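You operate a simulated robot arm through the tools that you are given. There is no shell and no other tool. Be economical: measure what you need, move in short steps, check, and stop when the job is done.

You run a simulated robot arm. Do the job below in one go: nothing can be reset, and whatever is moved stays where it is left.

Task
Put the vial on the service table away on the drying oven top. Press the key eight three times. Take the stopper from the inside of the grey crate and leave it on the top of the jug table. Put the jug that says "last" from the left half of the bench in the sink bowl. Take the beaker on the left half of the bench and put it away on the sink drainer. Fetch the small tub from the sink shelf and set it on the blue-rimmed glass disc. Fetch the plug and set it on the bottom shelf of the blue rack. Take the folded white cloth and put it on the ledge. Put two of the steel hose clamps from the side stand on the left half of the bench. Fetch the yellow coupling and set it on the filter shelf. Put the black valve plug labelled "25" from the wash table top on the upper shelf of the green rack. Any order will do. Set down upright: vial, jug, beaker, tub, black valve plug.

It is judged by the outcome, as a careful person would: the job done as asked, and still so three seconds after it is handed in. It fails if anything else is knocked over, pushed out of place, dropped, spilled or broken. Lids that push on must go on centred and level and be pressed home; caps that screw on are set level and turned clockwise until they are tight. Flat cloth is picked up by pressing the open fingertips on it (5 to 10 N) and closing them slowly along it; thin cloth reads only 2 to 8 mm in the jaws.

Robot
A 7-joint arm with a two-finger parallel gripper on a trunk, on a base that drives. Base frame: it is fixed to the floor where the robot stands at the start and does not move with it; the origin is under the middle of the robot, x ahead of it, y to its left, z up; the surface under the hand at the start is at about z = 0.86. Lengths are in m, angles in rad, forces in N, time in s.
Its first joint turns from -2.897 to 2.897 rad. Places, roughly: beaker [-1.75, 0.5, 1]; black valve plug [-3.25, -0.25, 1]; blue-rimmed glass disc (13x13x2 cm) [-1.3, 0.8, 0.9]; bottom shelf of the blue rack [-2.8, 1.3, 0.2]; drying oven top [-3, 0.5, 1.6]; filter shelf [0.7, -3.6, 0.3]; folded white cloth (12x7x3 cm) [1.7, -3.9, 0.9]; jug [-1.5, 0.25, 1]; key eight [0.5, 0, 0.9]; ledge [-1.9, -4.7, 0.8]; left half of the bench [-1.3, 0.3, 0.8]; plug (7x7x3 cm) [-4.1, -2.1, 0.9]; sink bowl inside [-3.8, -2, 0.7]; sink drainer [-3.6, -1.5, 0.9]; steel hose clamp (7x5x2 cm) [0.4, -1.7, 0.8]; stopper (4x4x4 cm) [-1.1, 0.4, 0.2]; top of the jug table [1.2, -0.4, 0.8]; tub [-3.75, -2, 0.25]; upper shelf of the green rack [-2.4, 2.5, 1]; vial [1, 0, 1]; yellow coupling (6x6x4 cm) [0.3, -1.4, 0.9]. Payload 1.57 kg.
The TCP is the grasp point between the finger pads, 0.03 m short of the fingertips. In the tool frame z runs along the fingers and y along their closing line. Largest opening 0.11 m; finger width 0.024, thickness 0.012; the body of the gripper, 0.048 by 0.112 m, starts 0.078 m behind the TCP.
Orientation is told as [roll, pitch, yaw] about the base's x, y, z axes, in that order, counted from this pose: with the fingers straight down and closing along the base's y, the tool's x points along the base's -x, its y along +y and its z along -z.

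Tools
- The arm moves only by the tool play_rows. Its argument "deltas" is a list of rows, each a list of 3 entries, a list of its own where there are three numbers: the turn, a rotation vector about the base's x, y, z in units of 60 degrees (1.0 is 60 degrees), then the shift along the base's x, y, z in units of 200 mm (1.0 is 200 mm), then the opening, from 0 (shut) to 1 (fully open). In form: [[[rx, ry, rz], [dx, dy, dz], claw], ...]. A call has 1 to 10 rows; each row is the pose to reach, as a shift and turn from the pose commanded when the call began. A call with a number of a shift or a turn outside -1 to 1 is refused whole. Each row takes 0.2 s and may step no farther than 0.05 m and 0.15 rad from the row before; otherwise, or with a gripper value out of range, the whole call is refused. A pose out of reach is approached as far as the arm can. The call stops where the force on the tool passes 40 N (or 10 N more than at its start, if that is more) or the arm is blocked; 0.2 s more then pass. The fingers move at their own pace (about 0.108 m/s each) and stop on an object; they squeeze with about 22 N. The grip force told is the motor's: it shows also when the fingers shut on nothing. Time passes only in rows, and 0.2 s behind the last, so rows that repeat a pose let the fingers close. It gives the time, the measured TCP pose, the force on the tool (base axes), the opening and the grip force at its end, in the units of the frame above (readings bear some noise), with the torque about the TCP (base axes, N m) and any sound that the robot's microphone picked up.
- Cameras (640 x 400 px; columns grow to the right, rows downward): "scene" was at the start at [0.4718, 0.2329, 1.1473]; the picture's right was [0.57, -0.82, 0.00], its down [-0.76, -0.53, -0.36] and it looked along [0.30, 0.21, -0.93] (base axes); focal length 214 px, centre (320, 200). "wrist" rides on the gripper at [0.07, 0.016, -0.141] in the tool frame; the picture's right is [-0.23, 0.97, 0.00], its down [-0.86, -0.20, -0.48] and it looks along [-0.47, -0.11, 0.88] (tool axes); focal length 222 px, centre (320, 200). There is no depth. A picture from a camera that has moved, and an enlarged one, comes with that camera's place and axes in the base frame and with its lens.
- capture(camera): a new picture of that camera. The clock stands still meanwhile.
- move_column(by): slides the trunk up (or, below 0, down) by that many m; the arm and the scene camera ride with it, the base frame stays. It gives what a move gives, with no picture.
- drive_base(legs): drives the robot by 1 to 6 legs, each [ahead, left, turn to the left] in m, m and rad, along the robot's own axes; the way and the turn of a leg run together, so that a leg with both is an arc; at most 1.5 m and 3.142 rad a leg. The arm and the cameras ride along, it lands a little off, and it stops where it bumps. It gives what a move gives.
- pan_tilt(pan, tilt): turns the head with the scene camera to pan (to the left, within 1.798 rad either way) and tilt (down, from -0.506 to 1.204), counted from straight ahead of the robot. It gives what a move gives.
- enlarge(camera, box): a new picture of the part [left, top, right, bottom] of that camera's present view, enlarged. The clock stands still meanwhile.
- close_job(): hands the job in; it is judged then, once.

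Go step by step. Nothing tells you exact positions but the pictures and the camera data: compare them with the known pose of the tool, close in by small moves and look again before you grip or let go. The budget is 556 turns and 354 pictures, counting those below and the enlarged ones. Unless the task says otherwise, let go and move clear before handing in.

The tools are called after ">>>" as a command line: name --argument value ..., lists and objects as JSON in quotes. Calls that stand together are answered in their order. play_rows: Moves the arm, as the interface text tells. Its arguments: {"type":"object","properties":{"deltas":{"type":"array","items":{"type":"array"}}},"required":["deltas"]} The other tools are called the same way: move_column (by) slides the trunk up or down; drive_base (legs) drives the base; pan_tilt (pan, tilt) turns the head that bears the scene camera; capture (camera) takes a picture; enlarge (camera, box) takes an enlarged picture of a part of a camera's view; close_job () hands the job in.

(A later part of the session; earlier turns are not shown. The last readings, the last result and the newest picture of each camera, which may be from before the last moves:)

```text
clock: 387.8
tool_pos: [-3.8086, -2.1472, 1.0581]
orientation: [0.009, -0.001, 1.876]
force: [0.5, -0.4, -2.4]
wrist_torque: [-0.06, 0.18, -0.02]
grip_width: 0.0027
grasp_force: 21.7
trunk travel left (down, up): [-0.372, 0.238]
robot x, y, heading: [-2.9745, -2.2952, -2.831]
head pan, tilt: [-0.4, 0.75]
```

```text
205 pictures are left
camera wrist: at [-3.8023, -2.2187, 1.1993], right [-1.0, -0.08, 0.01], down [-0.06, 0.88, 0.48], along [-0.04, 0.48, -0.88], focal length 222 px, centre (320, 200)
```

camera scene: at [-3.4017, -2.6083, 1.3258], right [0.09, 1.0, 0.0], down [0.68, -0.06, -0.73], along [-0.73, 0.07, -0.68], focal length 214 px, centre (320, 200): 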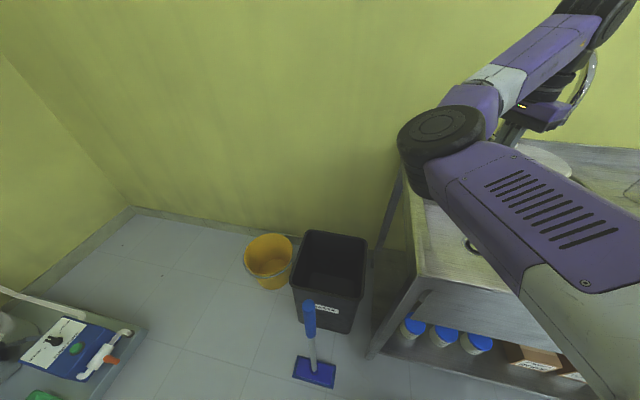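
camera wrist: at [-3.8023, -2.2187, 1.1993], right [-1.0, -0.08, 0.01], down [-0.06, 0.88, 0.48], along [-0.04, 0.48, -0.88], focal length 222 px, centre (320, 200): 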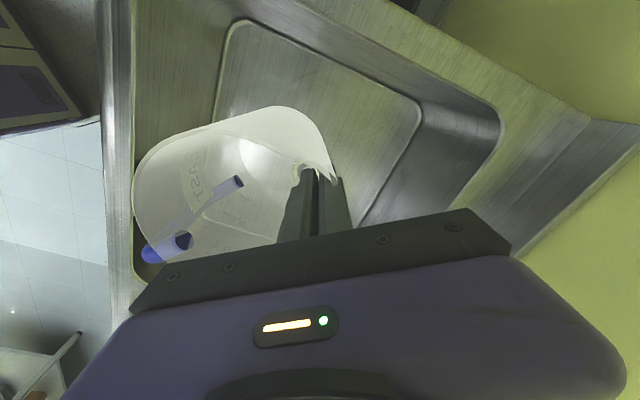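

The jug clears the bowl walls. I'll lower it into the bowl.

>>> play_rows --deltas '[[[0, 0, 0], [0, 0, -0.2], 0], [[0, 0, 0], [0, 0, -0.4], 0], [[0, 0, 0], [0, 0, -0.6], 0], [[0, 0, 0], [0, 0, -0.75], 0], [[0, 0, 0], [0, 0, -0.85], 0]]'

>>> capture --camera "wrist"

>>> capture --camera "scene"

```text
clock: 389.0
tool_pos: [-3.8096, -2.1467, 0.8873]
orientation: [0.01, 0.0, 1.877]
force: [-0.5, -0.3, -1.2]
wrist_torque: [-0.03, 0.14, -0.04]
grip_width: 0.0029
grasp_force: 21.9
trunk travel left (down, up): [-0.372, 0.238]
robot x, y, heading: [-2.9731, -2.2933, -2.835]
head pan, tilt: [-0.4, 0.75]
```

```text
204 pictures are left
camera wrist: at [-3.8023, -2.2191, 1.0289], right [-1.0, -0.08, 0.01], down [-0.06, 0.88, 0.48], along [-0.04, 0.48, -0.88], focal length 222 px, centre (320, 200)
```

wrist: 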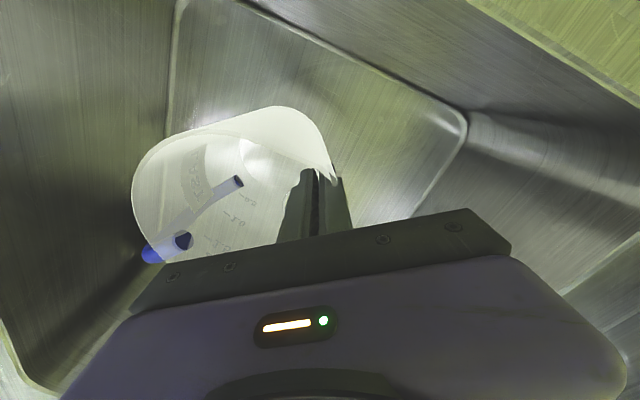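

```text
203 pictures are left
camera scene: at [-3.4016, -2.6083, 1.3258], right [0.09, 1.0, 0.0], down [0.68, -0.06, -0.73], along [-0.73, 0.07, -0.68], focal length 214 px, centre (320, 200)
```

scene: 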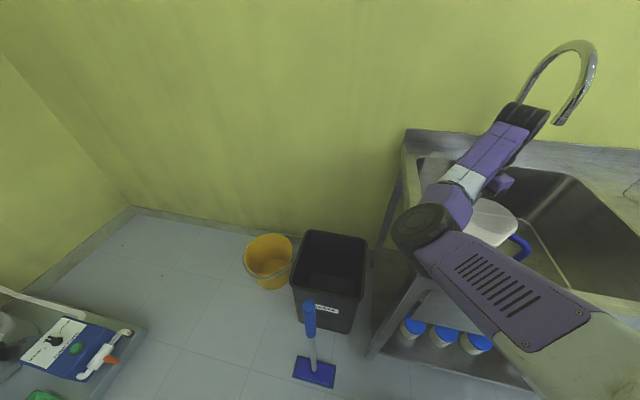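

>>> play_rows --deltas '[[[0, 0, 0], [0, 0, -0.03], 0], [[0, 0, 0], [0, 0, -0.06], 0], [[0, 0, 0], [0, 0, -0.08], 0], [[0, 0, 0], [0, 0, -0.1], 0]]'

```text
clock: 390.0
tool_pos: [-3.8089, -2.1468, 0.8671]
orientation: [0.007, 0.001, 1.877]
force: [-0.5, -0.6, -3.2]
wrist_torque: [-0.06, 0.17, 0.01]
grip_width: 0.003
grasp_force: 22.3
trunk travel left (down, up): [-0.372, 0.238]
robot x, y, heading: [-2.9713, -2.2946, -2.835]
head pan, tilt: [-0.4, 0.75]
```

>>> play_rows --deltas '[[[0, 0, 0], [0, 0, -0.02], 0], [[0, 0, 0], [0, 0, -0.04], 0], [[0, 0, 0], [0, 0, -0.06], 0], [[0, 0, 0], [0, 0, -0.08], 0]]'

>>> capture --camera "scene"

```text
clock: 391.0
tool_pos: [-3.8088, -2.1485, 0.8509]
orientation: [0.01, 0.0, 1.875]
force: [-0.4, 0.5, -2.0]
wrist_torque: [-0.08, 0.17, -0.02]
grip_width: 0.0029
grasp_force: 22.3
trunk travel left (down, up): [-0.372, 0.238]
robot x, y, heading: [-2.9753, -2.2982, -2.834]
head pan, tilt: [-0.4, 0.75]
```

```text
202 pictures are left
camera scene: at [-3.4017, -2.6083, 1.3258], right [0.09, 1.0, 0.0], down [0.68, -0.06, -0.73], along [-0.73, 0.07, -0.68], focal length 214 px, centre (320, 200)
```

scene: 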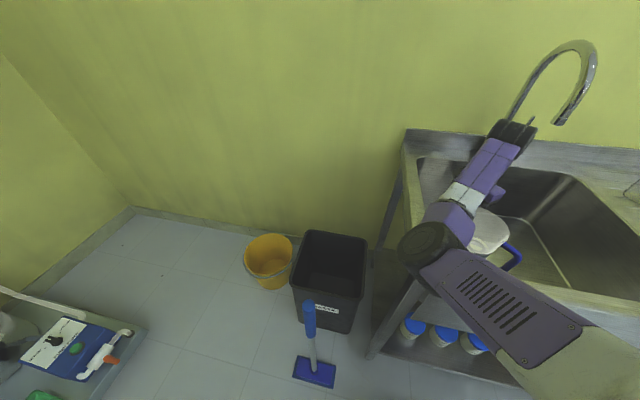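

>>> play_rows --deltas '[[[0, 0, 0], [0, 0, -0.02], 0], [[0, 0, 0], [0, 0, -0.04], 0], [[0, 0, 0], [0, 0, -0.06], 0], [[0, 0, 0], [0, 0, -0.08], 0], [[0, 0, 0], [0, 0, -0.1], 0]]'

>>> capture --camera "wrist"

```text
clock: 392.2
tool_pos: [-3.8084, -2.147, 0.832]
orientation: [0.009, -0.002, 1.877]
force: [-6.0, 0.3, 20.2]
wrist_torque: [0.46, -1.2, 0.16]
grip_width: 0.0045
grasp_force: 21.9
trunk travel left (down, up): [-0.372, 0.238]
robot x, y, heading: [-2.9705, -2.2976, -2.835]
head pan, tilt: [-0.4, 0.75]
```

```text
201 pictures are left
camera wrist: at [-3.8021, -2.2188, 0.9739], right [-1.0, -0.08, 0.01], down [-0.06, 0.88, 0.48], along [-0.04, 0.48, -0.88], focal length 222 px, centre (320, 200)
```

wrist: 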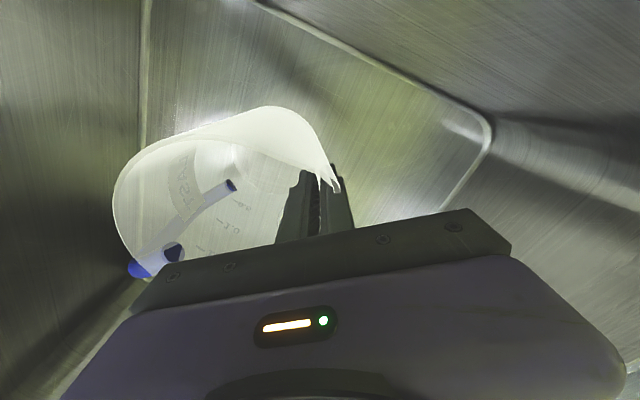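

The jug touches the bowl floor. I'll ease up and open.

>>> play_rows --deltas '[[[0, 0, 0], [0, 0, 0.02], 0], [[0, 0, 0], [0, 0, 0.03], 0.0], [[0, 0, 0], [0, 0, 0.03], 0.2], [[0, 0, 0], [0, 0, 0.03], 0.45], [[0, 0, 0], [0, 0, 0.03], 0.5], [[0, 0, 0], [0, 0, 0.03], 0.5]]'

>>> capture --camera "wrist"

```text
clock: 393.6
tool_pos: [-3.8084, -2.148, 0.838]
orientation: [0.009, -0.001, 1.876]
force: [0.1, 0.0, 0.3]
wrist_torque: [-0.02, 0.02, 0.0]
grip_width: 0.0549
grasp_force: 0.0
trunk travel left (down, up): [-0.372, 0.238]
robot x, y, heading: [-2.9647, -2.2957, -2.826]
head pan, tilt: [-0.4, 0.75]
```

```text
200 pictures are left
camera wrist: at [-3.802, -2.2188, 0.9791], right [-1.0, -0.08, 0.01], down [-0.06, 0.88, 0.48], along [-0.04, 0.48, -0.88], focal length 222 px, centre (320, 200)
```

wrist: 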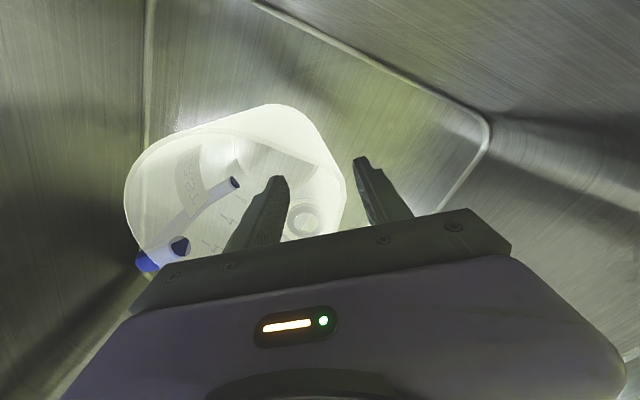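

>>> play_rows --deltas '[[[0, 0, 0], [0, 0, 0.1], 0.5], [[0, 0, 0], [0, 0, 0.3], 0.5], [[0, 0, 0], [0, 0, 0.5], 0.5], [[0, 0, 0], [0, 0, 0.7], 0.5], [[0, 0, 0], [0, 0, 0.9], 0.5]]'

>>> move_column --by 0.2

>>> capture --camera "wrist"

```text
clock: 394.8
tool_pos: [-3.8083, -2.1481, 1.0185]
orientation: [0.007, 0.001, 1.876]
force: [0.0, 0.1, 0.5]
wrist_torque: [0.02, -0.01, 0.01]
grip_width: 0.0551
grasp_force: 0.0
trunk travel left (down, up): [-0.372, 0.238]
robot x, y, heading: [-2.9713, -2.2956, -2.832]
head pan, tilt: [-0.4, 0.75]
```

```text
clock: 397.0
tool_pos: [-3.8083, -2.1481, 1.2179]
orientation: [0.01, -0.001, 1.876]
force: [0.2, -0.1, 0.2]
wrist_torque: [0.03, 0.03, -0.03]
grip_width: 0.0551
grasp_force: 0.0
trunk travel left (down, up): [-0.572, 0.038]
robot x, y, heading: [-2.9732, -2.2956, -2.831]
head pan, tilt: [-0.4, 0.75]
```

```text
199 pictures are left
camera wrist: at [-3.8022, -2.2192, 1.3596], right [-1.0, -0.08, 0.01], down [-0.06, 0.88, 0.48], along [-0.04, 0.48, -0.88], focal length 222 px, centre (320, 200)
```

wrist: 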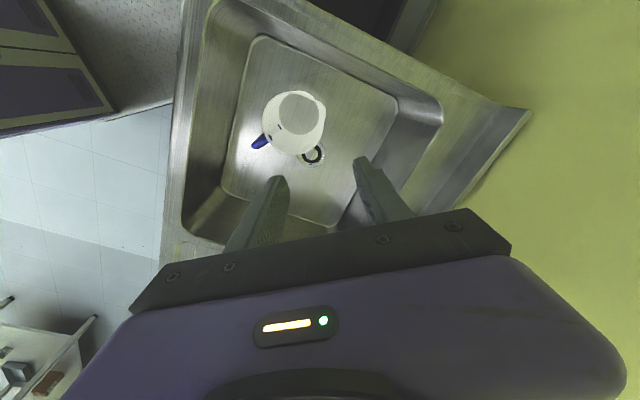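

The jug is standing in the bowl. Next is the small tub on the sink shelf; I'll retract, back off, and look at the tubs.

>>> play_rows --deltas '[[[0, 0, 0], [0.24, 0, 0], 0.5], [[0, 0, 0], [0.48, 0, 0], 0.5], [[0, 0, 0], [0.72, 0, 0], 0.5], [[0, 0, 0], [0.95, 0.05, 0], 0.5]]'

>>> drive_base --legs '[[-0.3, 0, 0], [0, 0, -0.62]]'

>>> pan_tilt --pan 0.0 --tilt 1.0

>>> move_column --by -0.3

>>> capture --camera "scene"

```text
clock: 398.0
tool_pos: [-3.6184, -2.1379, 1.2182]
orientation: [0.01, 0.001, 1.877]
force: [0.9, 0.4, -0.2]
wrist_torque: [0.05, -0.01, 0.01]
grip_width: 0.0549
grasp_force: 0.0
trunk travel left (down, up): [-0.572, 0.038]
robot x, y, heading: [-2.9722, -2.2939, -2.833]
head pan, tilt: [-0.4, 0.75]
```

```text
clock: 401.7
tool_pos: [-3.1192, -1.6981, 1.2189]
orientation: [0.009, 0.0, 1.25]
force: [0.0, -0.2, -0.4]
wrist_torque: [0.0, 0.02, 0.0]
grip_width: 0.055
grasp_force: 0.1
trunk travel left (down, up): [-0.572, 0.038]
robot x, y, heading: [-2.6893, -2.2048, 2.823]
head pan, tilt: [-0.4, 0.75]
```

```text
clock: 402.6
tool_pos: [-3.1201, -1.6983, 1.2183]
orientation: [0.009, 0.002, 1.251]
force: [-0.3, -0.3, -0.5]
wrist_torque: [-0.01, -0.03, -0.03]
grip_width: 0.055
grasp_force: 0.1
trunk travel left (down, up): [-0.572, 0.038]
robot x, y, heading: [-2.6858, -2.2017, 2.828]
head pan, tilt: [0.0, 1.0]
```

```text
clock: 405.6
tool_pos: [-3.1183, -1.6985, 0.9189]
orientation: [0.01, 0.001, 1.251]
force: [0.6, -0.2, 0.6]
wrist_torque: [0.01, -0.01, -0.02]
grip_width: 0.0551
grasp_force: 0.1
trunk travel left (down, up): [-0.272, 0.338]
robot x, y, heading: [-2.687, -2.2059, 2.831]
head pan, tilt: [0.0, 1.0]
```

```text
198 pictures are left
camera scene: at [-3.2214, -2.2406, 1.2067], right [0.31, 0.95, 0.0], down [0.8, -0.26, -0.54], along [-0.51, 0.17, -0.84], focal length 214 px, centre (320, 200)
```

scene: 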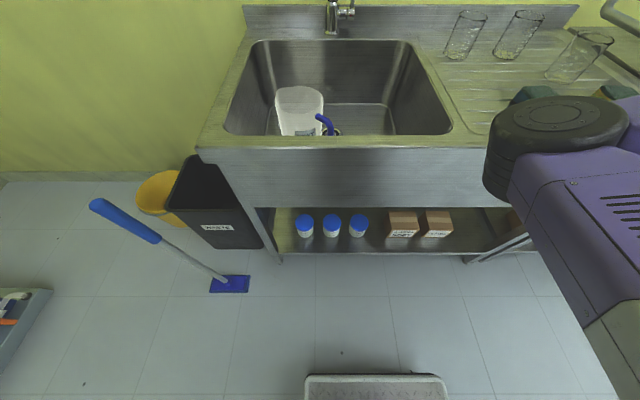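

>>> enlarge --camera "scene" --box '[270, 190, 470, 270]'

```text
3.20 times, centred on (370, 230) of scene
camera zoom: at [-3.2214, -2.2406, 1.2067], right [0.31, 0.95, 0.0], down [0.8, -0.26, -0.54], along [-0.51, 0.17, -0.84], focal length 686 px, centre (160, 104)
```

zoom: 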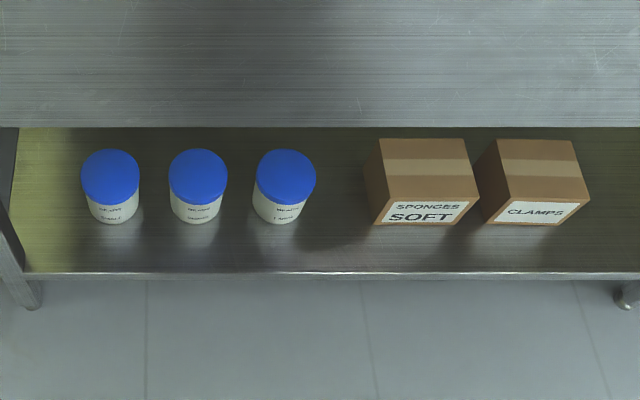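

>>> enlarge --camera "scene" --box '[292, 225, 376, 265]'

```text
7.62 times, centred on (334, 245) of scene
camera zoom: at [-3.2214, -2.2406, 1.2067], right [0.31, 0.95, 0.0], down [0.8, -0.26, -0.54], along [-0.51, 0.17, -0.84], focal length 1634 px, centre (213, -143)
```

zoom: 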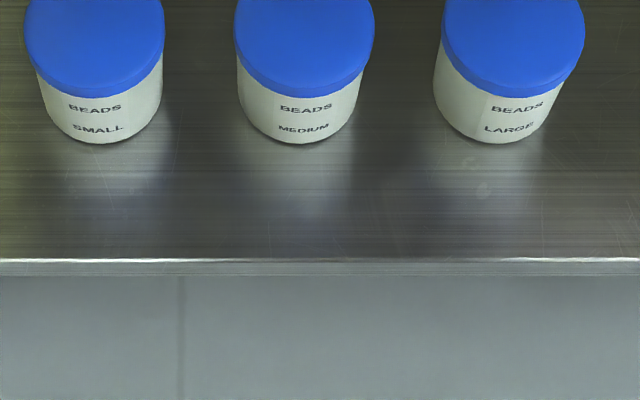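

The leftmost tub is "BEADS SMALL", near (-3.655, -2.17). I'll shift left and bring the hand round to point at the shelf.

>>> drive_base --legs '[[0, 0.5, 0]]'

>>> play_rows --deltas '[[[0, 0, 0.13], [0.02, -0.05, 0], 0.8], [[0, 0, 0.26], [0.04, -0.1, 0], 0.8], [[0, 0, 0.39], [0.06, -0.15, 0], 0.8], [[0, 0, 0.52], [0.08, -0.2, 0], 0.8], [[0, 0, 0.65], [0.1, -0.25, 0], 0.8], [[0, 0, 0.78], [0.1, -0.3, 0], 0.8], [[0, 0, 0.91], [0.1, -0.35, 0], 0.8]]'

>>> play_rows --deltas '[[[0, 0, 0.13], [0, -0.1, -0.1], 0.8], [[0, 0, 0.26], [0, -0.2, -0.2], 0.8], [[0, 0, 0.39], [0, -0.3, -0.35], 0.8], [[0, 0, 0.52], [0, -0.4, -0.5], 0.8], [[0, 0, 0.6], [0, -0.5, -0.65], 0.8]]'

>>> capture --camera "scene"

```text
clock: 408.5
tool_pos: [-3.2726, -2.1718, 0.918]
orientation: [0.008, 0.001, 1.248]
force: [-0.8, -0.6, 0.8]
wrist_torque: [-0.03, 0.04, -0.01]
grip_width: 0.0551
grasp_force: 0.1
trunk travel left (down, up): [-0.272, 0.338]
robot x, y, heading: [-2.8419, -2.6802, 2.823]
head pan, tilt: [0.0, 1.0]
```

```text
clock: 410.1
tool_pos: [-3.2532, -2.2421, 0.9181]
orientation: [0.008, -0.001, 2.207]
force: [-0.4, -0.4, -0.2]
wrist_torque: [0.0, 0.02, -0.01]
grip_width: 0.0877
grasp_force: 0.1
trunk travel left (down, up): [-0.272, 0.338]
robot x, y, heading: [-2.8416, -2.6798, 2.823]
head pan, tilt: [0.0, 1.0]
```

```text
clock: 411.3
tool_pos: [-3.2534, -2.3383, 0.7885]
orientation: [0.007, 0.001, 2.832]
force: [0.0, -0.2, -0.5]
wrist_torque: [0.02, 0.0, 0.01]
grip_width: 0.0875
grasp_force: 0.0
out of reach, approached as far as the arm can: row 5
trunk travel left (down, up): [-0.272, 0.338]
robot x, y, heading: [-2.8435, -2.6806, 2.822]
head pan, tilt: [0.0, 1.0]
```

```text
195 pictures are left
camera scene: at [-3.3765, -2.7141, 1.2067], right [0.31, 0.95, 0.0], down [0.8, -0.26, -0.54], along [-0.51, 0.17, -0.84], focal length 214 px, centre (320, 200)
```

scene: 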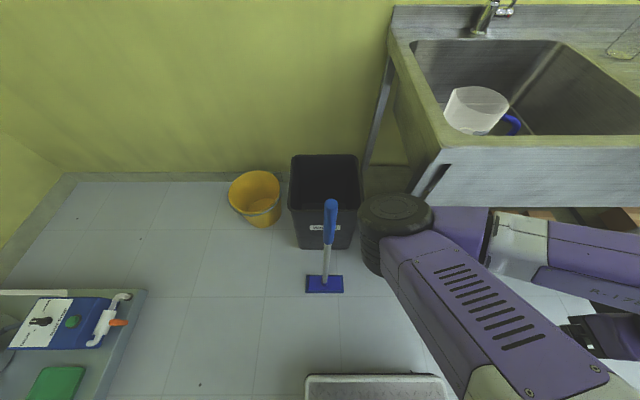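

>>> play_rows --deltas '[[[0.04, 0.125, 0], [-0.1, 0.05, 0], 0.9], [[0.08, 0.25, 0], [-0.2, 0.1, -0.05], 0.9], [[0.12, 0.375, 0], [-0.3, 0.15, -0.15], 0.9], [[0.16, 0.5, 0], [-0.42, 0.22, -0.3], 0.9], [[0.2, 0.625, 0], [-0.54, 0.29, -0.45], 0.9], [[0.2285, 0.714, 0], [-0.66, 0.36, -0.6], 0.9], [[0.2285, 0.714, 0], [-0.725, 0.42, -0.8], 0.9]]'

>>> capture --camera "scene"

>>> capture --camera "wrist"

```text
clock: 412.9
tool_pos: [-3.3987, -2.2536, 0.6273]
orientation: [0.008, -0.786, 2.83]
force: [-0.6, 0.3, 0.3]
wrist_torque: [-0.01, 0.01, 0.02]
grip_width: 0.0989
grasp_force: 0.2
out of reach, approached as far as the arm can: row 1, 2
trunk travel left (down, up): [-0.272, 0.338]
robot x, y, heading: [-2.8421, -2.6768, 2.82]
head pan, tilt: [0.0, 1.0]
```

```text
194 pictures are left
camera scene: at [-3.3766, -2.7143, 1.2068], right [0.31, 0.95, 0.0], down [0.8, -0.26, -0.54], along [-0.51, 0.17, -0.84], focal length 214 px, centre (320, 200)
```

scene: 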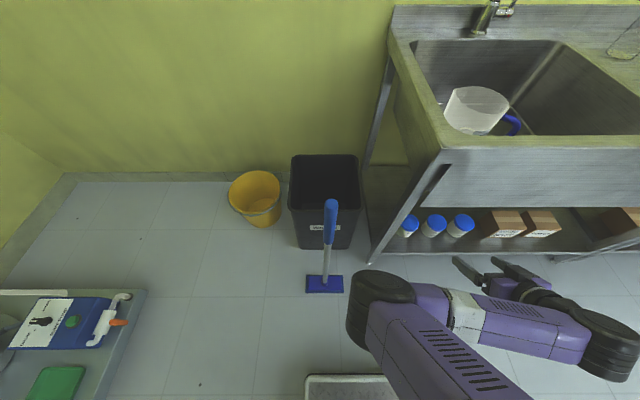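

```text
193 pictures are left
camera wrist: at [-3.2606, -2.3135, 0.6783], right [-0.45, -0.88, 0.17], down [-0.19, 0.28, 0.94], along [-0.87, 0.39, -0.29], focal length 222 px, centre (320, 200)
```

wrist: 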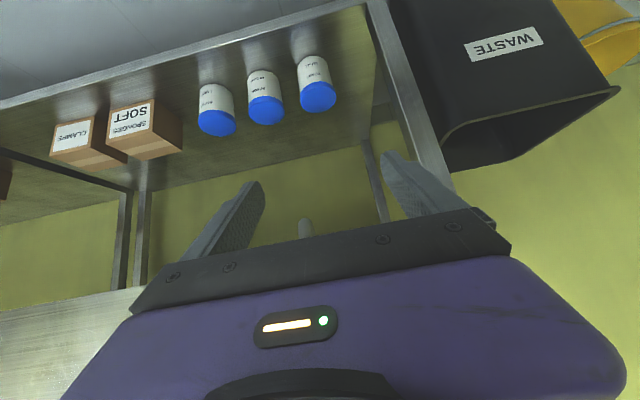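

The small tub stands near (-3.684, -2.17) on a shelf at z≈0.166, lid top at 0.28. I'll lower the trunk and then drive forward.

>>> move_column --by -0.15

>>> play_rows --deltas '[[[0, 0, 0], [0, 0, -0.2], 1], [[0, 0, 0], [0, 0, -0.4], 1], [[0, 0, 0], [0, 0, -0.6], 1], [[0, 0, 0], [0, 0, -0.75], 1]]'

>>> drive_base --legs '[[0.13, 0, 0]]'

>>> capture --camera "wrist"

>>> capture --camera "scene"

```text
clock: 414.7
tool_pos: [-3.3983, -2.253, 0.4769]
orientation: [0.007, -0.786, 2.831]
force: [0.3, -0.2, -0.5]
wrist_torque: [0.0, 0.01, -0.02]
grip_width: 0.0989
grasp_force: 0.2
trunk travel left (down, up): [-0.122, 0.488]
robot x, y, heading: [-2.8384, -2.6781, 2.827]
head pan, tilt: [0.0, 1.0]
```

```text
clock: 415.7
tool_pos: [-3.3988, -2.2543, 0.3262]
orientation: [0.008, -0.785, 2.831]
force: [0.1, 1.3, -0.2]
wrist_torque: [-0.03, 0.03, 0.0]
grip_width: 0.11
grasp_force: 0.0
trunk travel left (down, up): [-0.122, 0.488]
robot x, y, heading: [-2.8412, -2.6773, 2.823]
head pan, tilt: [0.0, 1.0]
```

```text
clock: 417.0
tool_pos: [-3.5207, -2.2128, 0.3259]
orientation: [0.009, -0.787, 2.832]
force: [-0.2, 0.1, -0.4]
wrist_torque: [0.04, 0.01, 0.05]
grip_width: 0.11
grasp_force: 0.1
trunk travel left (down, up): [-0.122, 0.488]
robot x, y, heading: [-2.9622, -2.636, 2.821]
head pan, tilt: [0.0, 1.0]
```

```text
192 pictures are left
camera wrist: at [-3.3843, -2.2734, 0.3779], right [-0.44, -0.88, 0.17], down [-0.19, 0.28, 0.94], along [-0.87, 0.39, -0.29], focal length 222 px, centre (320, 200)
```

wrist: 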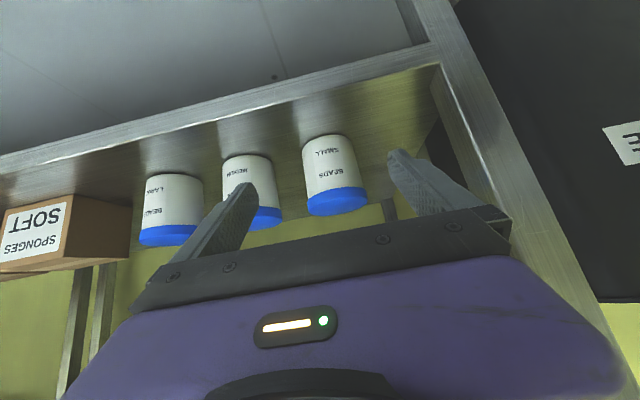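

```text
191 pictures are left
camera scene: at [-3.5003, -2.6741, 1.0566], right [0.31, 0.95, 0.0], down [0.8, -0.26, -0.54], along [-0.51, 0.17, -0.84], focal length 214 px, centre (320, 200)
```

scene: 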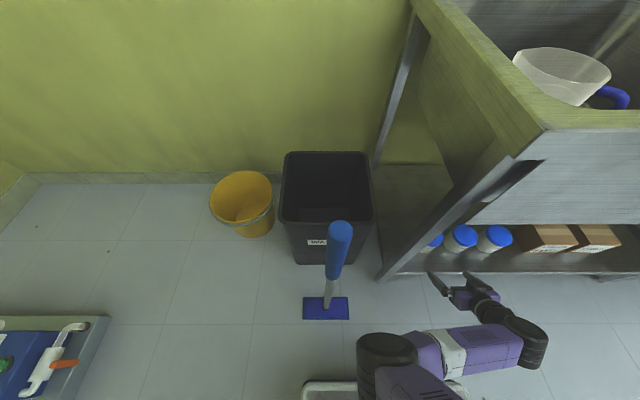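

>>> play_rows --deltas '[[[0, 0, 0], [0, -0.03, -0.2], 0.97], [[0, 0, 0], [0, -0.03, -0.4], 0.97], [[0, 0, 0], [-0.15, 0.015, -0.5], 0.97], [[0, 0, 0], [-0.33, 0.07, -0.5], 0.97]]'

>>> capture --camera "wrist"

```text
clock: 417.9
tool_pos: [-3.5514, -2.2017, 0.2281]
orientation: [-0.002, -0.774, 2.83]
force: [12.2, -3.2, 15.7]
wrist_torque: [-0.79, 0.15, 0.79]
grip_width: 0.1053
grasp_force: 0.0
trunk travel left (down, up): [-0.122, 0.488]
robot x, y, heading: [-2.9624, -2.6365, 2.82]
head pan, tilt: [0.0, 1.0]
stopped in row 4: the force on the tool passed its limit at 94 N (the readings are from after the stop); the commanded pose is now the measured one
```

```text
190 pictures are left
camera wrist: at [-3.4149, -2.263, 0.2805], right [-0.46, -0.88, 0.16], down [-0.2, 0.27, 0.94], along [-0.87, 0.4, -0.3], focal length 222 px, centre (320, 200)
```

wrist: 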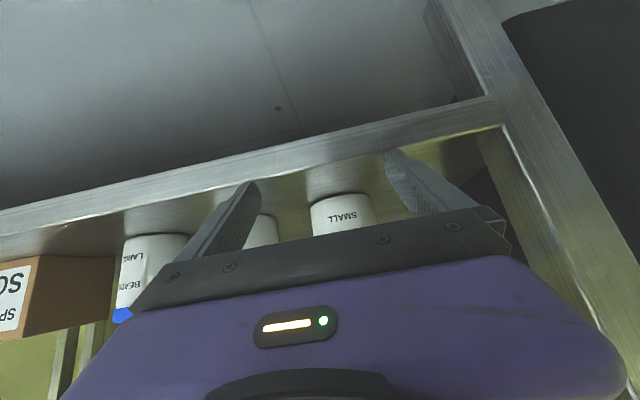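

I touched the shelf edge, so the shelf is about z 0.2. I'll back off, rise, and go in higher.

>>> play_rows --deltas '[[[0, 0, 0], [0.1, -0.03, 0.05], 0.97], [[0, 0, 0], [0.15, -0.05, 0.15], 0.97], [[0, 0, 0], [0.15, -0.05, 0.25], 0.97]]'

>>> capture --camera "wrist"

```text
clock: 418.7
tool_pos: [-3.5225, -2.212, 0.2765]
orientation: [0.0, -0.774, 2.828]
force: [-0.8, -0.4, -0.9]
wrist_torque: [-0.03, -0.02, 0.0]
grip_width: 0.1067
grasp_force: 0.1
trunk travel left (down, up): [-0.122, 0.488]
robot x, y, heading: [-2.964, -2.6409, 2.825]
head pan, tilt: [0.0, 1.0]
```

```text
189 pictures are left
camera wrist: at [-3.3864, -2.2734, 0.3297], right [-0.45, -0.88, 0.16], down [-0.2, 0.28, 0.94], along [-0.87, 0.39, -0.3], focal length 222 px, centre (320, 200)
```

wrist: 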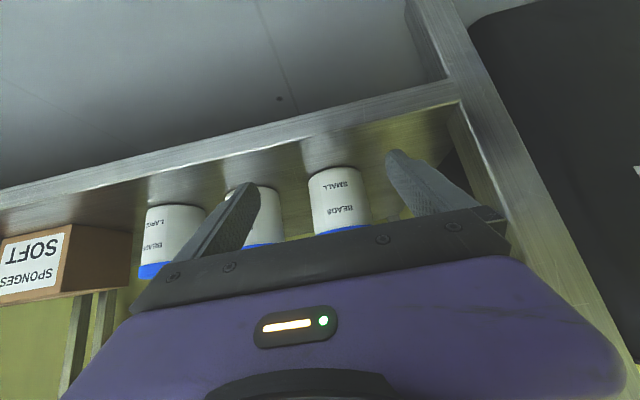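

>>> play_rows --deltas '[[[0, 0, 0], [-0.01, -0.035, -0.03], 0.97], [[0, 0, 0], [-0.2, 0.025, -0.05], 0.97], [[0, 0, 0], [-0.4, 0.09, -0.05], 0.97], [[0, 0, 0], [-0.5, 0.12, -0.05], 0.97]]'

>>> capture --camera "wrist"

```text
clock: 419.7
tool_pos: [-3.624, -2.1886, 0.2673]
orientation: [0.002, -0.773, 2.827]
force: [0.0, -0.6, 0.5]
wrist_torque: [0.0, -0.03, 0.0]
grip_width: 0.1066
grasp_force: 0.0
trunk travel left (down, up): [-0.122, 0.488]
robot x, y, heading: [-2.9638, -2.64, 2.822]
head pan, tilt: [0.0, 1.0]
```

```text
188 pictures are left
camera wrist: at [-3.487, -2.2497, 0.3199], right [-0.45, -0.88, 0.16], down [-0.2, 0.28, 0.94], along [-0.87, 0.39, -0.3], focal length 222 px, centre (320, 200)
```

wrist: 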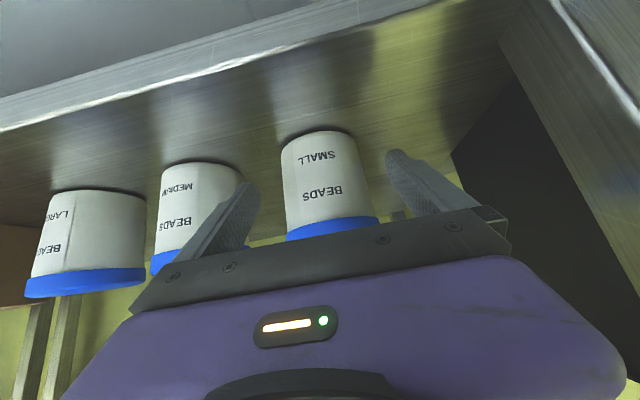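

>>> play_rows --deltas '[[[0, 0, 0], [-0.15, 0.048, 0], 0.97], [[0, 0, 0], [-0.31, 0.1, -0.03], 0.97]]'

>>> capture --camera "wrist"

```text
clock: 420.3
tool_pos: [-3.6842, -2.1679, 0.2605]
orientation: [0.0, -0.773, 2.829]
force: [-0.6, 0.3, -0.7]
wrist_torque: [0.0, 0.02, 0.0]
grip_width: 0.1069
grasp_force: 0.1
trunk travel left (down, up): [-0.122, 0.488]
robot x, y, heading: [-2.9616, -2.6419, 2.823]
head pan, tilt: [0.0, 1.0]
```

```text
187 pictures are left
camera wrist: at [-3.5479, -2.2298, 0.3135], right [-0.45, -0.88, 0.16], down [-0.2, 0.28, 0.94], along [-0.87, 0.4, -0.3], focal length 222 px, centre (320, 200)
```

wrist: 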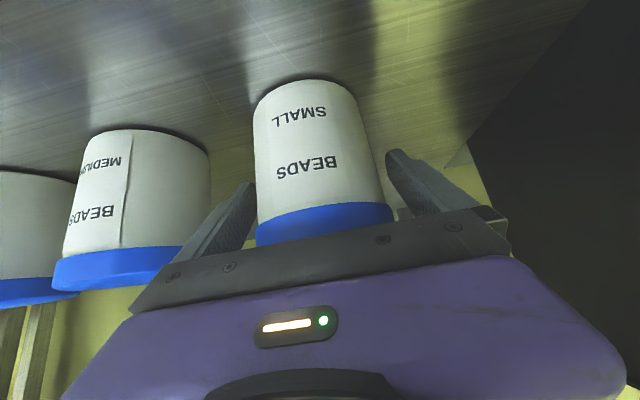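

>>> play_rows --deltas '[[[0, 0, 0], [0, 0, 0], 0.7], [[0, 0, 0], [0, 0, 0], 0.6], [[0, 0, 0], [0, 0, 0], 0.6], [[0, 0, 0], [0, 0, 0], 0.6], [[0, 0, 0], [0, 0, 0.1], 0.6], [[0, 0, 0], [0, 0, 0.2], 0.6]]'

>>> capture --camera "wrist"

```text
clock: 421.7
tool_pos: [-3.6844, -2.1688, 0.2997]
orientation: [0.002, -0.772, 2.829]
force: [-1.2, -0.3, -5.5]
wrist_torque: [0.02, 0.02, 0.01]
grip_width: 0.0858
grasp_force: 22.4
trunk travel left (down, up): [-0.122, 0.488]
robot x, y, heading: [-2.9636, -2.6391, 2.828]
head pan, tilt: [0.0, 1.0]
```

```text
186 pictures are left
camera wrist: at [-3.5486, -2.2299, 0.3531], right [-0.45, -0.88, 0.16], down [-0.2, 0.28, 0.94], along [-0.87, 0.39, -0.3], focal length 222 px, centre (320, 200)
```

wrist: 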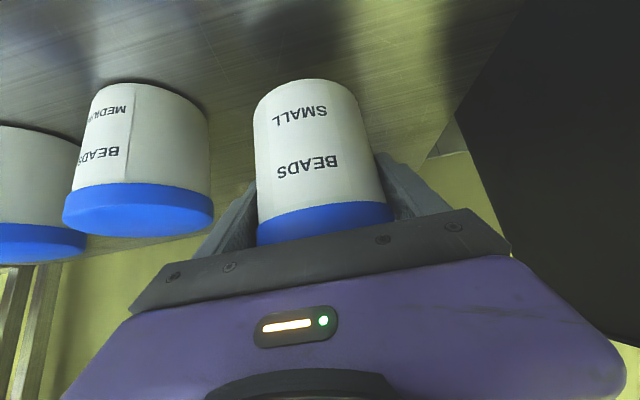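

The small tub is held. I'll withdraw it from under the sink.

>>> play_rows --deltas '[[[0, 0, 0], [0.1, -0.03, 0.1], 0.6], [[0, 0, 0], [0.3, -0.095, 0.12], 0.6], [[0, 0, 0], [0.5, -0.16, 0.12], 0.6], [[0, 0, 0], [0.7, -0.22, 0.12], 0.6], [[0, 0, 0], [0.9, -0.29, 0.12], 0.6], [[0, 0, 0], [1.0, -0.32, 0.12], 0.6]]'

>>> drive_base --legs '[[-0.3, 0, 0]]'

>>> capture --camera "wrist"

```text
clock: 423.1
tool_pos: [-3.485, -2.233, 0.3252]
orientation: [0.003, -0.775, 2.828]
force: [0.3, 0.4, -5.6]
wrist_torque: [0.01, 0.03, -0.02]
grip_width: 0.0856
grasp_force: 22.4
trunk travel left (down, up): [-0.122, 0.488]
robot x, y, heading: [-2.9653, -2.6387, 2.831]
head pan, tilt: [0.0, 1.0]
```

```text
clock: 425.1
tool_pos: [-3.1975, -2.3258, 0.3253]
orientation: [0.002, -0.772, 2.827]
force: [0.2, 0.5, -5.0]
wrist_torque: [0.0, 0.0, 0.01]
grip_width: 0.0853
grasp_force: 21.7
trunk travel left (down, up): [-0.122, 0.488]
robot x, y, heading: [-2.6813, -2.7363, 2.821]
head pan, tilt: [0.0, 1.0]
```

```text
185 pictures are left
camera wrist: at [-3.0609, -2.3873, 0.3781], right [-0.45, -0.88, 0.16], down [-0.2, 0.28, 0.94], along [-0.87, 0.4, -0.3], focal length 222 px, centre (320, 200)
```

wrist: 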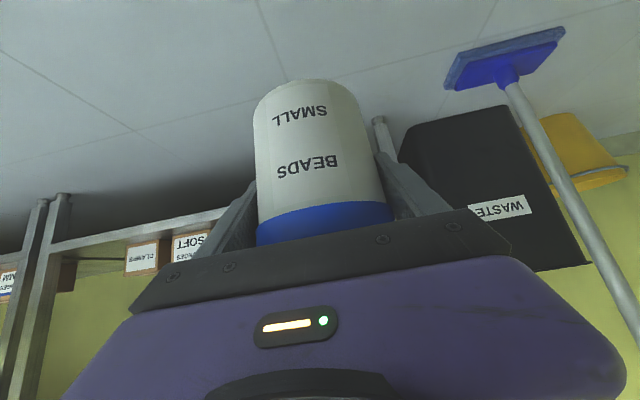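

The tub is out. I'll raise the trunk and arm, turn to face along the aisle, and drive toward the disc with the bench on my right.

>>> move_column --by 0.4

>>> move_column --by 0.085

>>> play_rows --deltas '[[[0, 0, 0], [0, 0, 0.2], 0.6], [[0, 0, 0], [0, 0, 0.4], 0.6], [[0, 0, 0], [0, 0, 0.6], 0.6], [[0, 0, 0], [0, 0, 0.8], 0.6], [[0, 0, 0], [0, 0, 1.0], 0.6]]'

>>> play_rows --deltas '[[[0, 0, 0], [0, 0, 0.2], 0.6], [[0, 0, 0], [0, 0, 0.4], 0.6], [[0, 0, 0], [0, 0, 0.6], 0.6], [[0, 0, 0], [0, 0, 0.8], 0.6], [[0, 0, 0], [0, 0, 1.0], 0.6]]'

>>> drive_base --legs '[[-0.1, 0, 0], [0, 0, -1.57], [1.2, 0, 0]]'

>>> capture --camera "wrist"

```text
clock: 429.0
tool_pos: [-3.1973, -2.3264, 0.7255]
orientation: [0.001, -0.774, 2.828]
force: [-0.4, -0.1, -5.4]
wrist_torque: [0.02, 0.05, -0.01]
grip_width: 0.085
grasp_force: 22.0
trunk travel left (down, up): [-0.522, 0.088]
robot x, y, heading: [-2.6756, -2.732, 2.821]
head pan, tilt: [0.0, 1.0]
```

```text
clock: 430.2
tool_pos: [-3.1977, -2.3245, 0.8106]
orientation: [0.0, -0.774, 2.828]
force: [-0.2, -0.9, -5.9]
wrist_torque: [0.02, 0.04, 0.0]
grip_width: 0.0856
grasp_force: 21.4
trunk travel left (down, up): [-0.607, 0.003]
robot x, y, heading: [-2.6769, -2.7338, 2.824]
head pan, tilt: [0.0, 1.0]
```

```text
clock: 431.4
tool_pos: [-3.1963, -2.3267, 1.0108]
orientation: [0.001, -0.774, 2.827]
force: [-0.5, -0.3, -6.4]
wrist_torque: [0.04, 0.01, 0.04]
grip_width: 0.0856
grasp_force: 21.4
trunk travel left (down, up): [-0.607, 0.003]
robot x, y, heading: [-2.6813, -2.7345, 2.824]
head pan, tilt: [0.0, 1.0]
```

```text
clock: 432.6
tool_pos: [-3.2035, -2.3215, 1.1622]
orientation: [0.001, -0.805, 2.829]
force: [0.7, 0.8, -4.6]
wrist_torque: [-0.02, 0.04, 0.05]
grip_width: 0.0858
grasp_force: 21.8
out of reach, approached as far as the arm can: row 4, 5
trunk travel left (down, up): [-0.607, 0.003]
robot x, y, heading: [-2.6804, -2.7351, 2.826]
head pan, tilt: [0.0, 1.0]
```

```text
clock: 443.2
tool_pos: [-1.8082, -1.0946, 1.1616]
orientation: [0.001, -0.806, 1.265]
force: [0.6, 0.0, -5.1]
wrist_torque: [0.0, 0.0, 0.01]
grip_width: 0.0856
grasp_force: 22.1
trunk travel left (down, up): [-0.607, 0.003]
robot x, y, heading: [-2.2142, -1.6228, 1.262]
head pan, tilt: [0.0, 1.0]
```

```text
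184 pictures are left
camera wrist: at [-1.8693, -1.2326, 1.2097], right [-0.88, 0.44, 0.16], down [0.27, 0.18, 0.95], along [0.39, 0.88, -0.27], focal length 222 px, centre (320, 200)
```

wrist: 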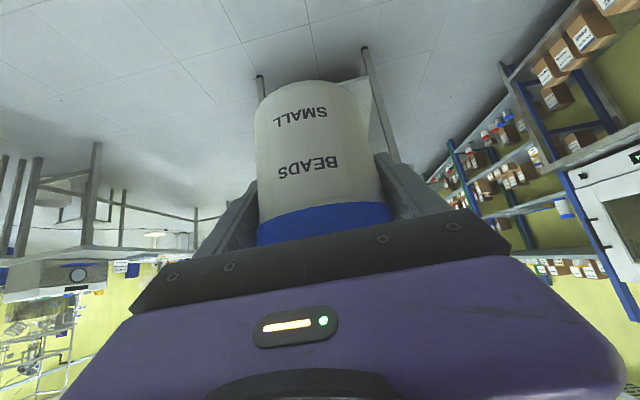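

>>> drive_base --legs '[[0, 0.6, 0], [1.1, 0, 0], [0.95, 0, 0]]'

>>> pan_tilt --pan -1.0 --tilt 0.7

>>> capture --camera "scene"

```text
clock: 456.4
tool_pos: [-1.7527, 1.0312, 1.1621]
orientation: [0.0, -0.803, 1.265]
force: [-0.6, -0.6, -5.3]
wrist_torque: [0.04, 0.02, 0.01]
grip_width: 0.0855
grasp_force: 22.5
trunk travel left (down, up): [-0.607, 0.003]
robot x, y, heading: [-2.1604, 0.5016, 1.259]
head pan, tilt: [0.0, 1.0]
```

```text
clock: 457.6
tool_pos: [-1.7532, 1.0321, 1.1614]
orientation: [0.003, -0.803, 1.262]
force: [-0.2, 0.3, -6.0]
wrist_torque: [0.03, -0.02, 0.03]
grip_width: 0.0853
grasp_force: 21.6
trunk travel left (down, up): [-0.607, 0.003]
robot x, y, heading: [-2.1605, 0.4964, 1.262]
head pan, tilt: [-1.0, 0.7]
```

```text
183 pictures are left
camera scene: at [-2.1391, 0.9915, 1.565], right [0.26, -0.97, 0.0], down [-0.62, -0.17, -0.76], along [0.74, 0.2, -0.64], focal length 214 px, centre (320, 200)
```

scene: 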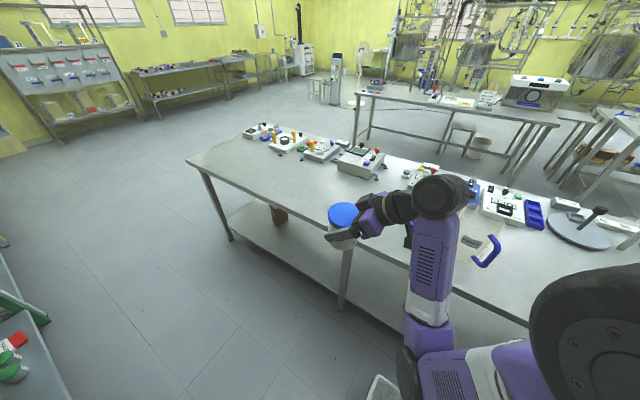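

>>> drive_base --legs '[[0.13, 0, 0]]'

>>> play_rows --deltas '[[[0, 0, -0.13], [0.03, -0.05, 0.0], 0.6], [[0, 0, -0.26], [0.06, -0.1, 0], 0.6], [[0, 0, -0.39], [0.09, -0.15, 0], 0.6], [[0, 0, -0.52], [0.12, -0.2, 0], 0.6], [[0, 0, -0.65], [0.15, -0.25, 0], 0.6], [[0, 0, -0.78], [0.18, -0.3, 0], 0.6], [[0, 0, -0.91], [0.2, -0.35, 0], 0.6]]'

>>> play_rows --deltas '[[[0, 0, -0.13], [0.03, -0.05, 0.0], 0.6], [[0, 0, -0.26], [0.06, -0.1, 0], 0.6], [[0, 0, -0.39], [0.09, -0.1, 0], 0.6], [[0, 0, -0.52], [0.12, -0.1, 0], 0.6], [[0, 0, -0.6], [0.15, -0.1, 0], 0.6]]'

>>> capture --camera "wrist"

>>> capture --camera "scene"

```text
clock: 458.9
tool_pos: [-1.7126, 1.1562, 1.1623]
orientation: [0.002, -0.804, 1.266]
force: [-0.4, -0.5, -5.7]
wrist_torque: [0.01, -0.02, 0.03]
grip_width: 0.0857
grasp_force: 22.1
trunk travel left (down, up): [-0.607, 0.003]
robot x, y, heading: [-2.1227, 0.6274, 1.259]
head pan, tilt: [-1.0, 0.7]
```

```text
clock: 460.5
tool_pos: [-1.639, 1.1084, 1.145]
orientation: [0.001, -0.804, 0.309]
force: [-0.1, -1.1, -5.2]
wrist_torque: [0.02, -0.01, -0.03]
grip_width: 0.0856
grasp_force: 21.7
out of reach, approached as far as the arm can: row 1, 2, 3, 4, 5, 6, 7
trunk travel left (down, up): [-0.607, 0.003]
robot x, y, heading: [-2.1198, 0.6274, 1.261]
head pan, tilt: [-1.0, 0.7]
```

```text
clock: 461.7
tool_pos: [-1.6097, 1.0869, 1.1456]
orientation: [0.0, -0.803, -0.318]
force: [-0.5, -0.1, -6.0]
wrist_torque: [-0.01, -0.03, -0.01]
grip_width: 0.0854
grasp_force: 22.2
trunk travel left (down, up): [-0.607, 0.003]
robot x, y, heading: [-2.118, 0.6267, 1.259]
head pan, tilt: [-1.0, 0.7]
```

```text
182 pictures are left
camera wrist: at [-1.7473, 1.1497, 1.1933], right [0.45, 0.88, 0.16], down [0.17, -0.27, 0.95], along [0.87, -0.4, -0.27], focal length 222 px, centre (320, 200)
```

wrist: 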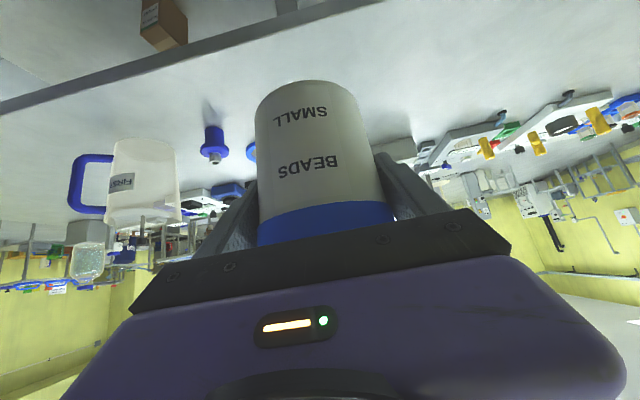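

```text
181 pictures are left
camera scene: at [-2.0994, 1.116, 1.565], right [0.26, -0.97, 0.0], down [-0.62, -0.17, -0.76], along [0.74, 0.2, -0.64], focal length 214 px, centre (320, 200)
```

scene: 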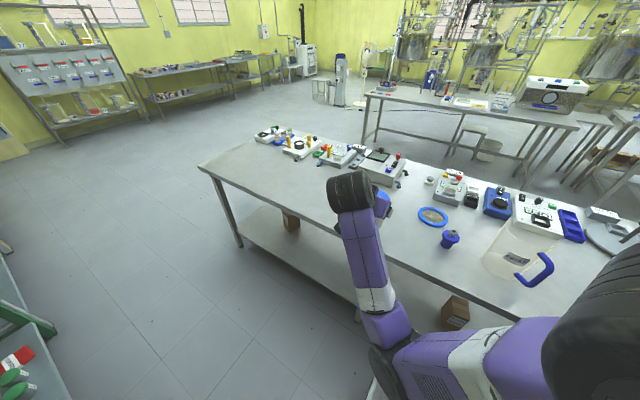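

>>> enlarge --camera "scene" --box '[390, 170, 530, 270]'

```text
4.00 times, centred on (460, 220) of scene
camera zoom: at [-2.0994, 1.116, 1.565], right [0.26, -0.97, 0.0], down [-0.62, -0.17, -0.76], along [0.74, 0.2, -0.64], focal length 858 px, centre (-240, 120)
```

zoom: 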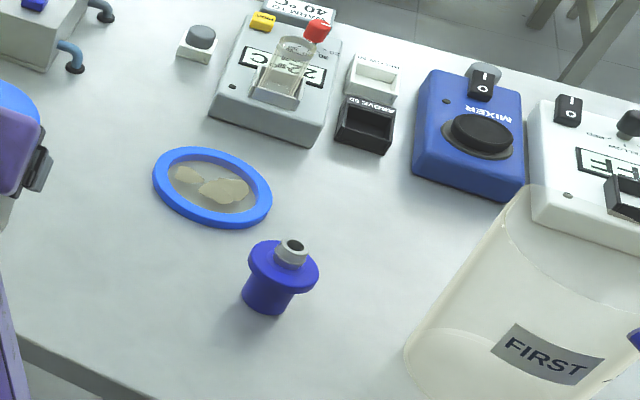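

The disc centre is at about (-1.283, 0.79). I'll carry the tub over it at safe height.

>>> play_rows --deltas '[[[0.004, 0.013, 0], [0.16, -0.14, 0], 0.6], [[0.009, 0.027, 0], [0.33, -0.29, 0], 0.6], [[0.009, 0.027, 0], [0.5, -0.45, 0], 0.6], [[0.009, 0.027, 0], [0.66, -0.6, 0], 0.6], [[0.009, 0.027, 0], [0.82, -0.745, 0], 0.6]]'

>>> play_rows --deltas '[[[0, 0, 0], [0.16, -0.145, 0], 0.6], [[0, 0, 0], [0.33, -0.3, 0], 0.6], [[0, 0, 0], [0.5, -0.45, 0], 0.6], [[0, 0, 0], [0.66, -0.6, 0], 0.6], [[0, 0, 0], [0.81, -0.73, 0], 0.6]]'

>>> capture --camera "wrist"

>>> capture --camera "scene"

```text
clock: 462.9
tool_pos: [-1.4461, 0.9404, 1.1443]
orientation: [0.001, -0.774, -0.317]
force: [0.4, 0.9, -4.7]
wrist_torque: [0.0, -0.05, -0.03]
grip_width: 0.0857
grasp_force: 22.3
trunk travel left (down, up): [-0.607, 0.003]
robot x, y, heading: [-2.1233, 0.6214, 1.258]
head pan, tilt: [-1.0, 0.7]
```

```text
clock: 464.1
tool_pos: [-1.2836, 0.7927, 1.1438]
orientation: [-0.001, -0.774, -0.314]
force: [0.4, 0.4, -4.2]
wrist_torque: [-0.03, -0.02, -0.02]
grip_width: 0.0855
grasp_force: 22.1
trunk travel left (down, up): [-0.607, 0.003]
robot x, y, heading: [-2.1231, 0.6248, 1.263]
head pan, tilt: [-1.0, 0.7]
```

```text
179 pictures are left
camera wrist: at [-1.4199, 0.8541, 1.1965], right [0.46, 0.88, 0.16], down [0.2, -0.28, 0.94], along [0.87, -0.4, -0.3], focal length 222 px, centre (320, 200)
```

wrist: 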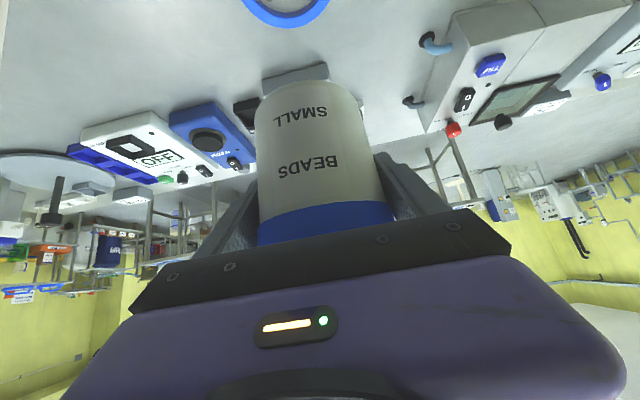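

```text
178 pictures are left
camera scene: at [-2.0996, 1.1163, 1.5649], right [0.26, -0.97, 0.0], down [-0.62, -0.17, -0.76], along [0.74, 0.2, -0.64], focal length 214 px, centre (320, 200)
```

scene: 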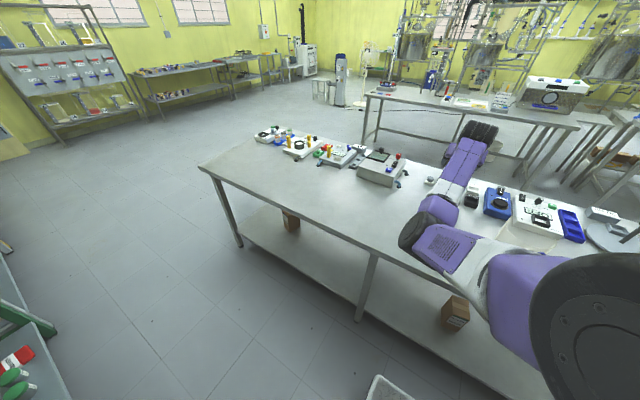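

>>> play_rows --deltas '[[[0, 0, 0], [0.02, 0, -0.2], 0.6], [[0, 0, 0], [0.04, 0, -0.4], 0.6], [[0, 0, 0], [0.04, 0, -0.6], 0.6], [[0, 0, 0], [0.04, 0, -0.75], 0.6]]'

>>> capture --camera "wrist"

>>> enlarge --camera "scene" --box '[380, 130, 560, 290]'

```text
clock: 465.1
tool_pos: [-1.2766, 0.7931, 0.9948]
orientation: [0.001, -0.775, -0.317]
force: [0.6, -0.5, -5.0]
wrist_torque: [0.01, -0.04, 0.03]
grip_width: 0.0857
grasp_force: 22.1
trunk travel left (down, up): [-0.607, 0.003]
robot x, y, heading: [-2.1211, 0.6254, 1.259]
head pan, tilt: [-1.0, 0.7]
```

```text
177 pictures are left
camera wrist: at [-1.4119, 0.8539, 1.0467], right [0.46, 0.88, 0.16], down [0.2, -0.28, 0.94], along [0.87, -0.4, -0.3], focal length 222 px, centre (320, 200)
```

wrist: 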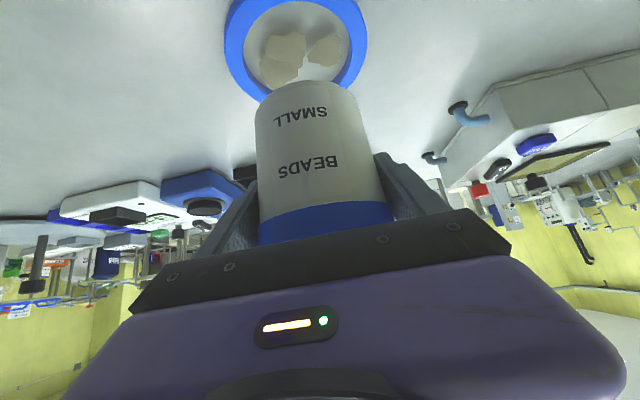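

```text
2.50 times, centred on (470, 210) of scene
camera zoom: at [-2.0992, 1.116, 1.565], right [0.26, -0.97, 0.0], down [-0.62, -0.17, -0.76], along [0.74, 0.2, -0.64], focal length 536 px, centre (-55, 175)
```

zoom: 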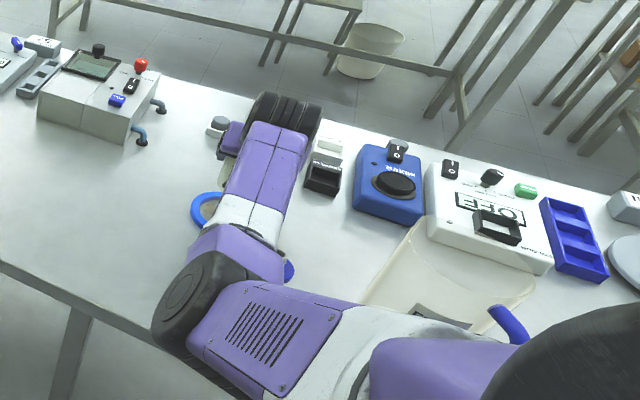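

>>> play_rows --deltas '[[[0, 0, 0], [0.04, -0.025, -0.1], 0.6], [[0, 0, 0], [0.04, -0.025, -0.17], 0.6], [[0, 0, 0], [0.04, -0.025, -0.2], 0.6]]'

>>> capture --camera "wrist"

```text
clock: 465.9
tool_pos: [-1.2671, 0.7876, 0.955]
orientation: [0.003, -0.774, -0.318]
force: [-0.2, -0.4, -5.8]
wrist_torque: [-0.02, 0.01, 0.02]
grip_width: 0.0856
grasp_force: 21.8
trunk travel left (down, up): [-0.607, 0.003]
robot x, y, heading: [-2.119, 0.6255, 1.257]
head pan, tilt: [-1.0, 0.7]
```

```text
175 pictures are left
camera wrist: at [-1.4038, 0.849, 1.0069], right [0.46, 0.88, 0.16], down [0.2, -0.28, 0.94], along [0.87, -0.4, -0.3], focal length 222 px, centre (320, 200)
```

wrist: 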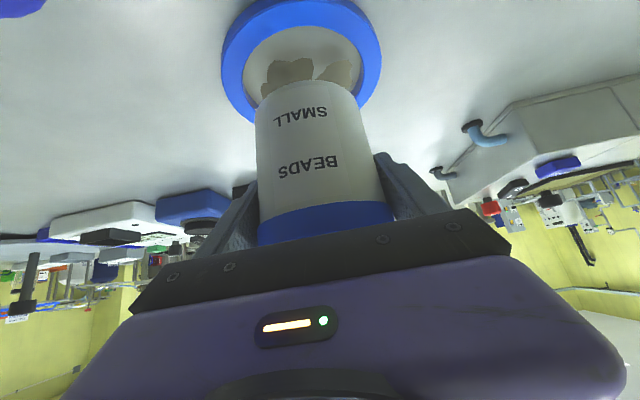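

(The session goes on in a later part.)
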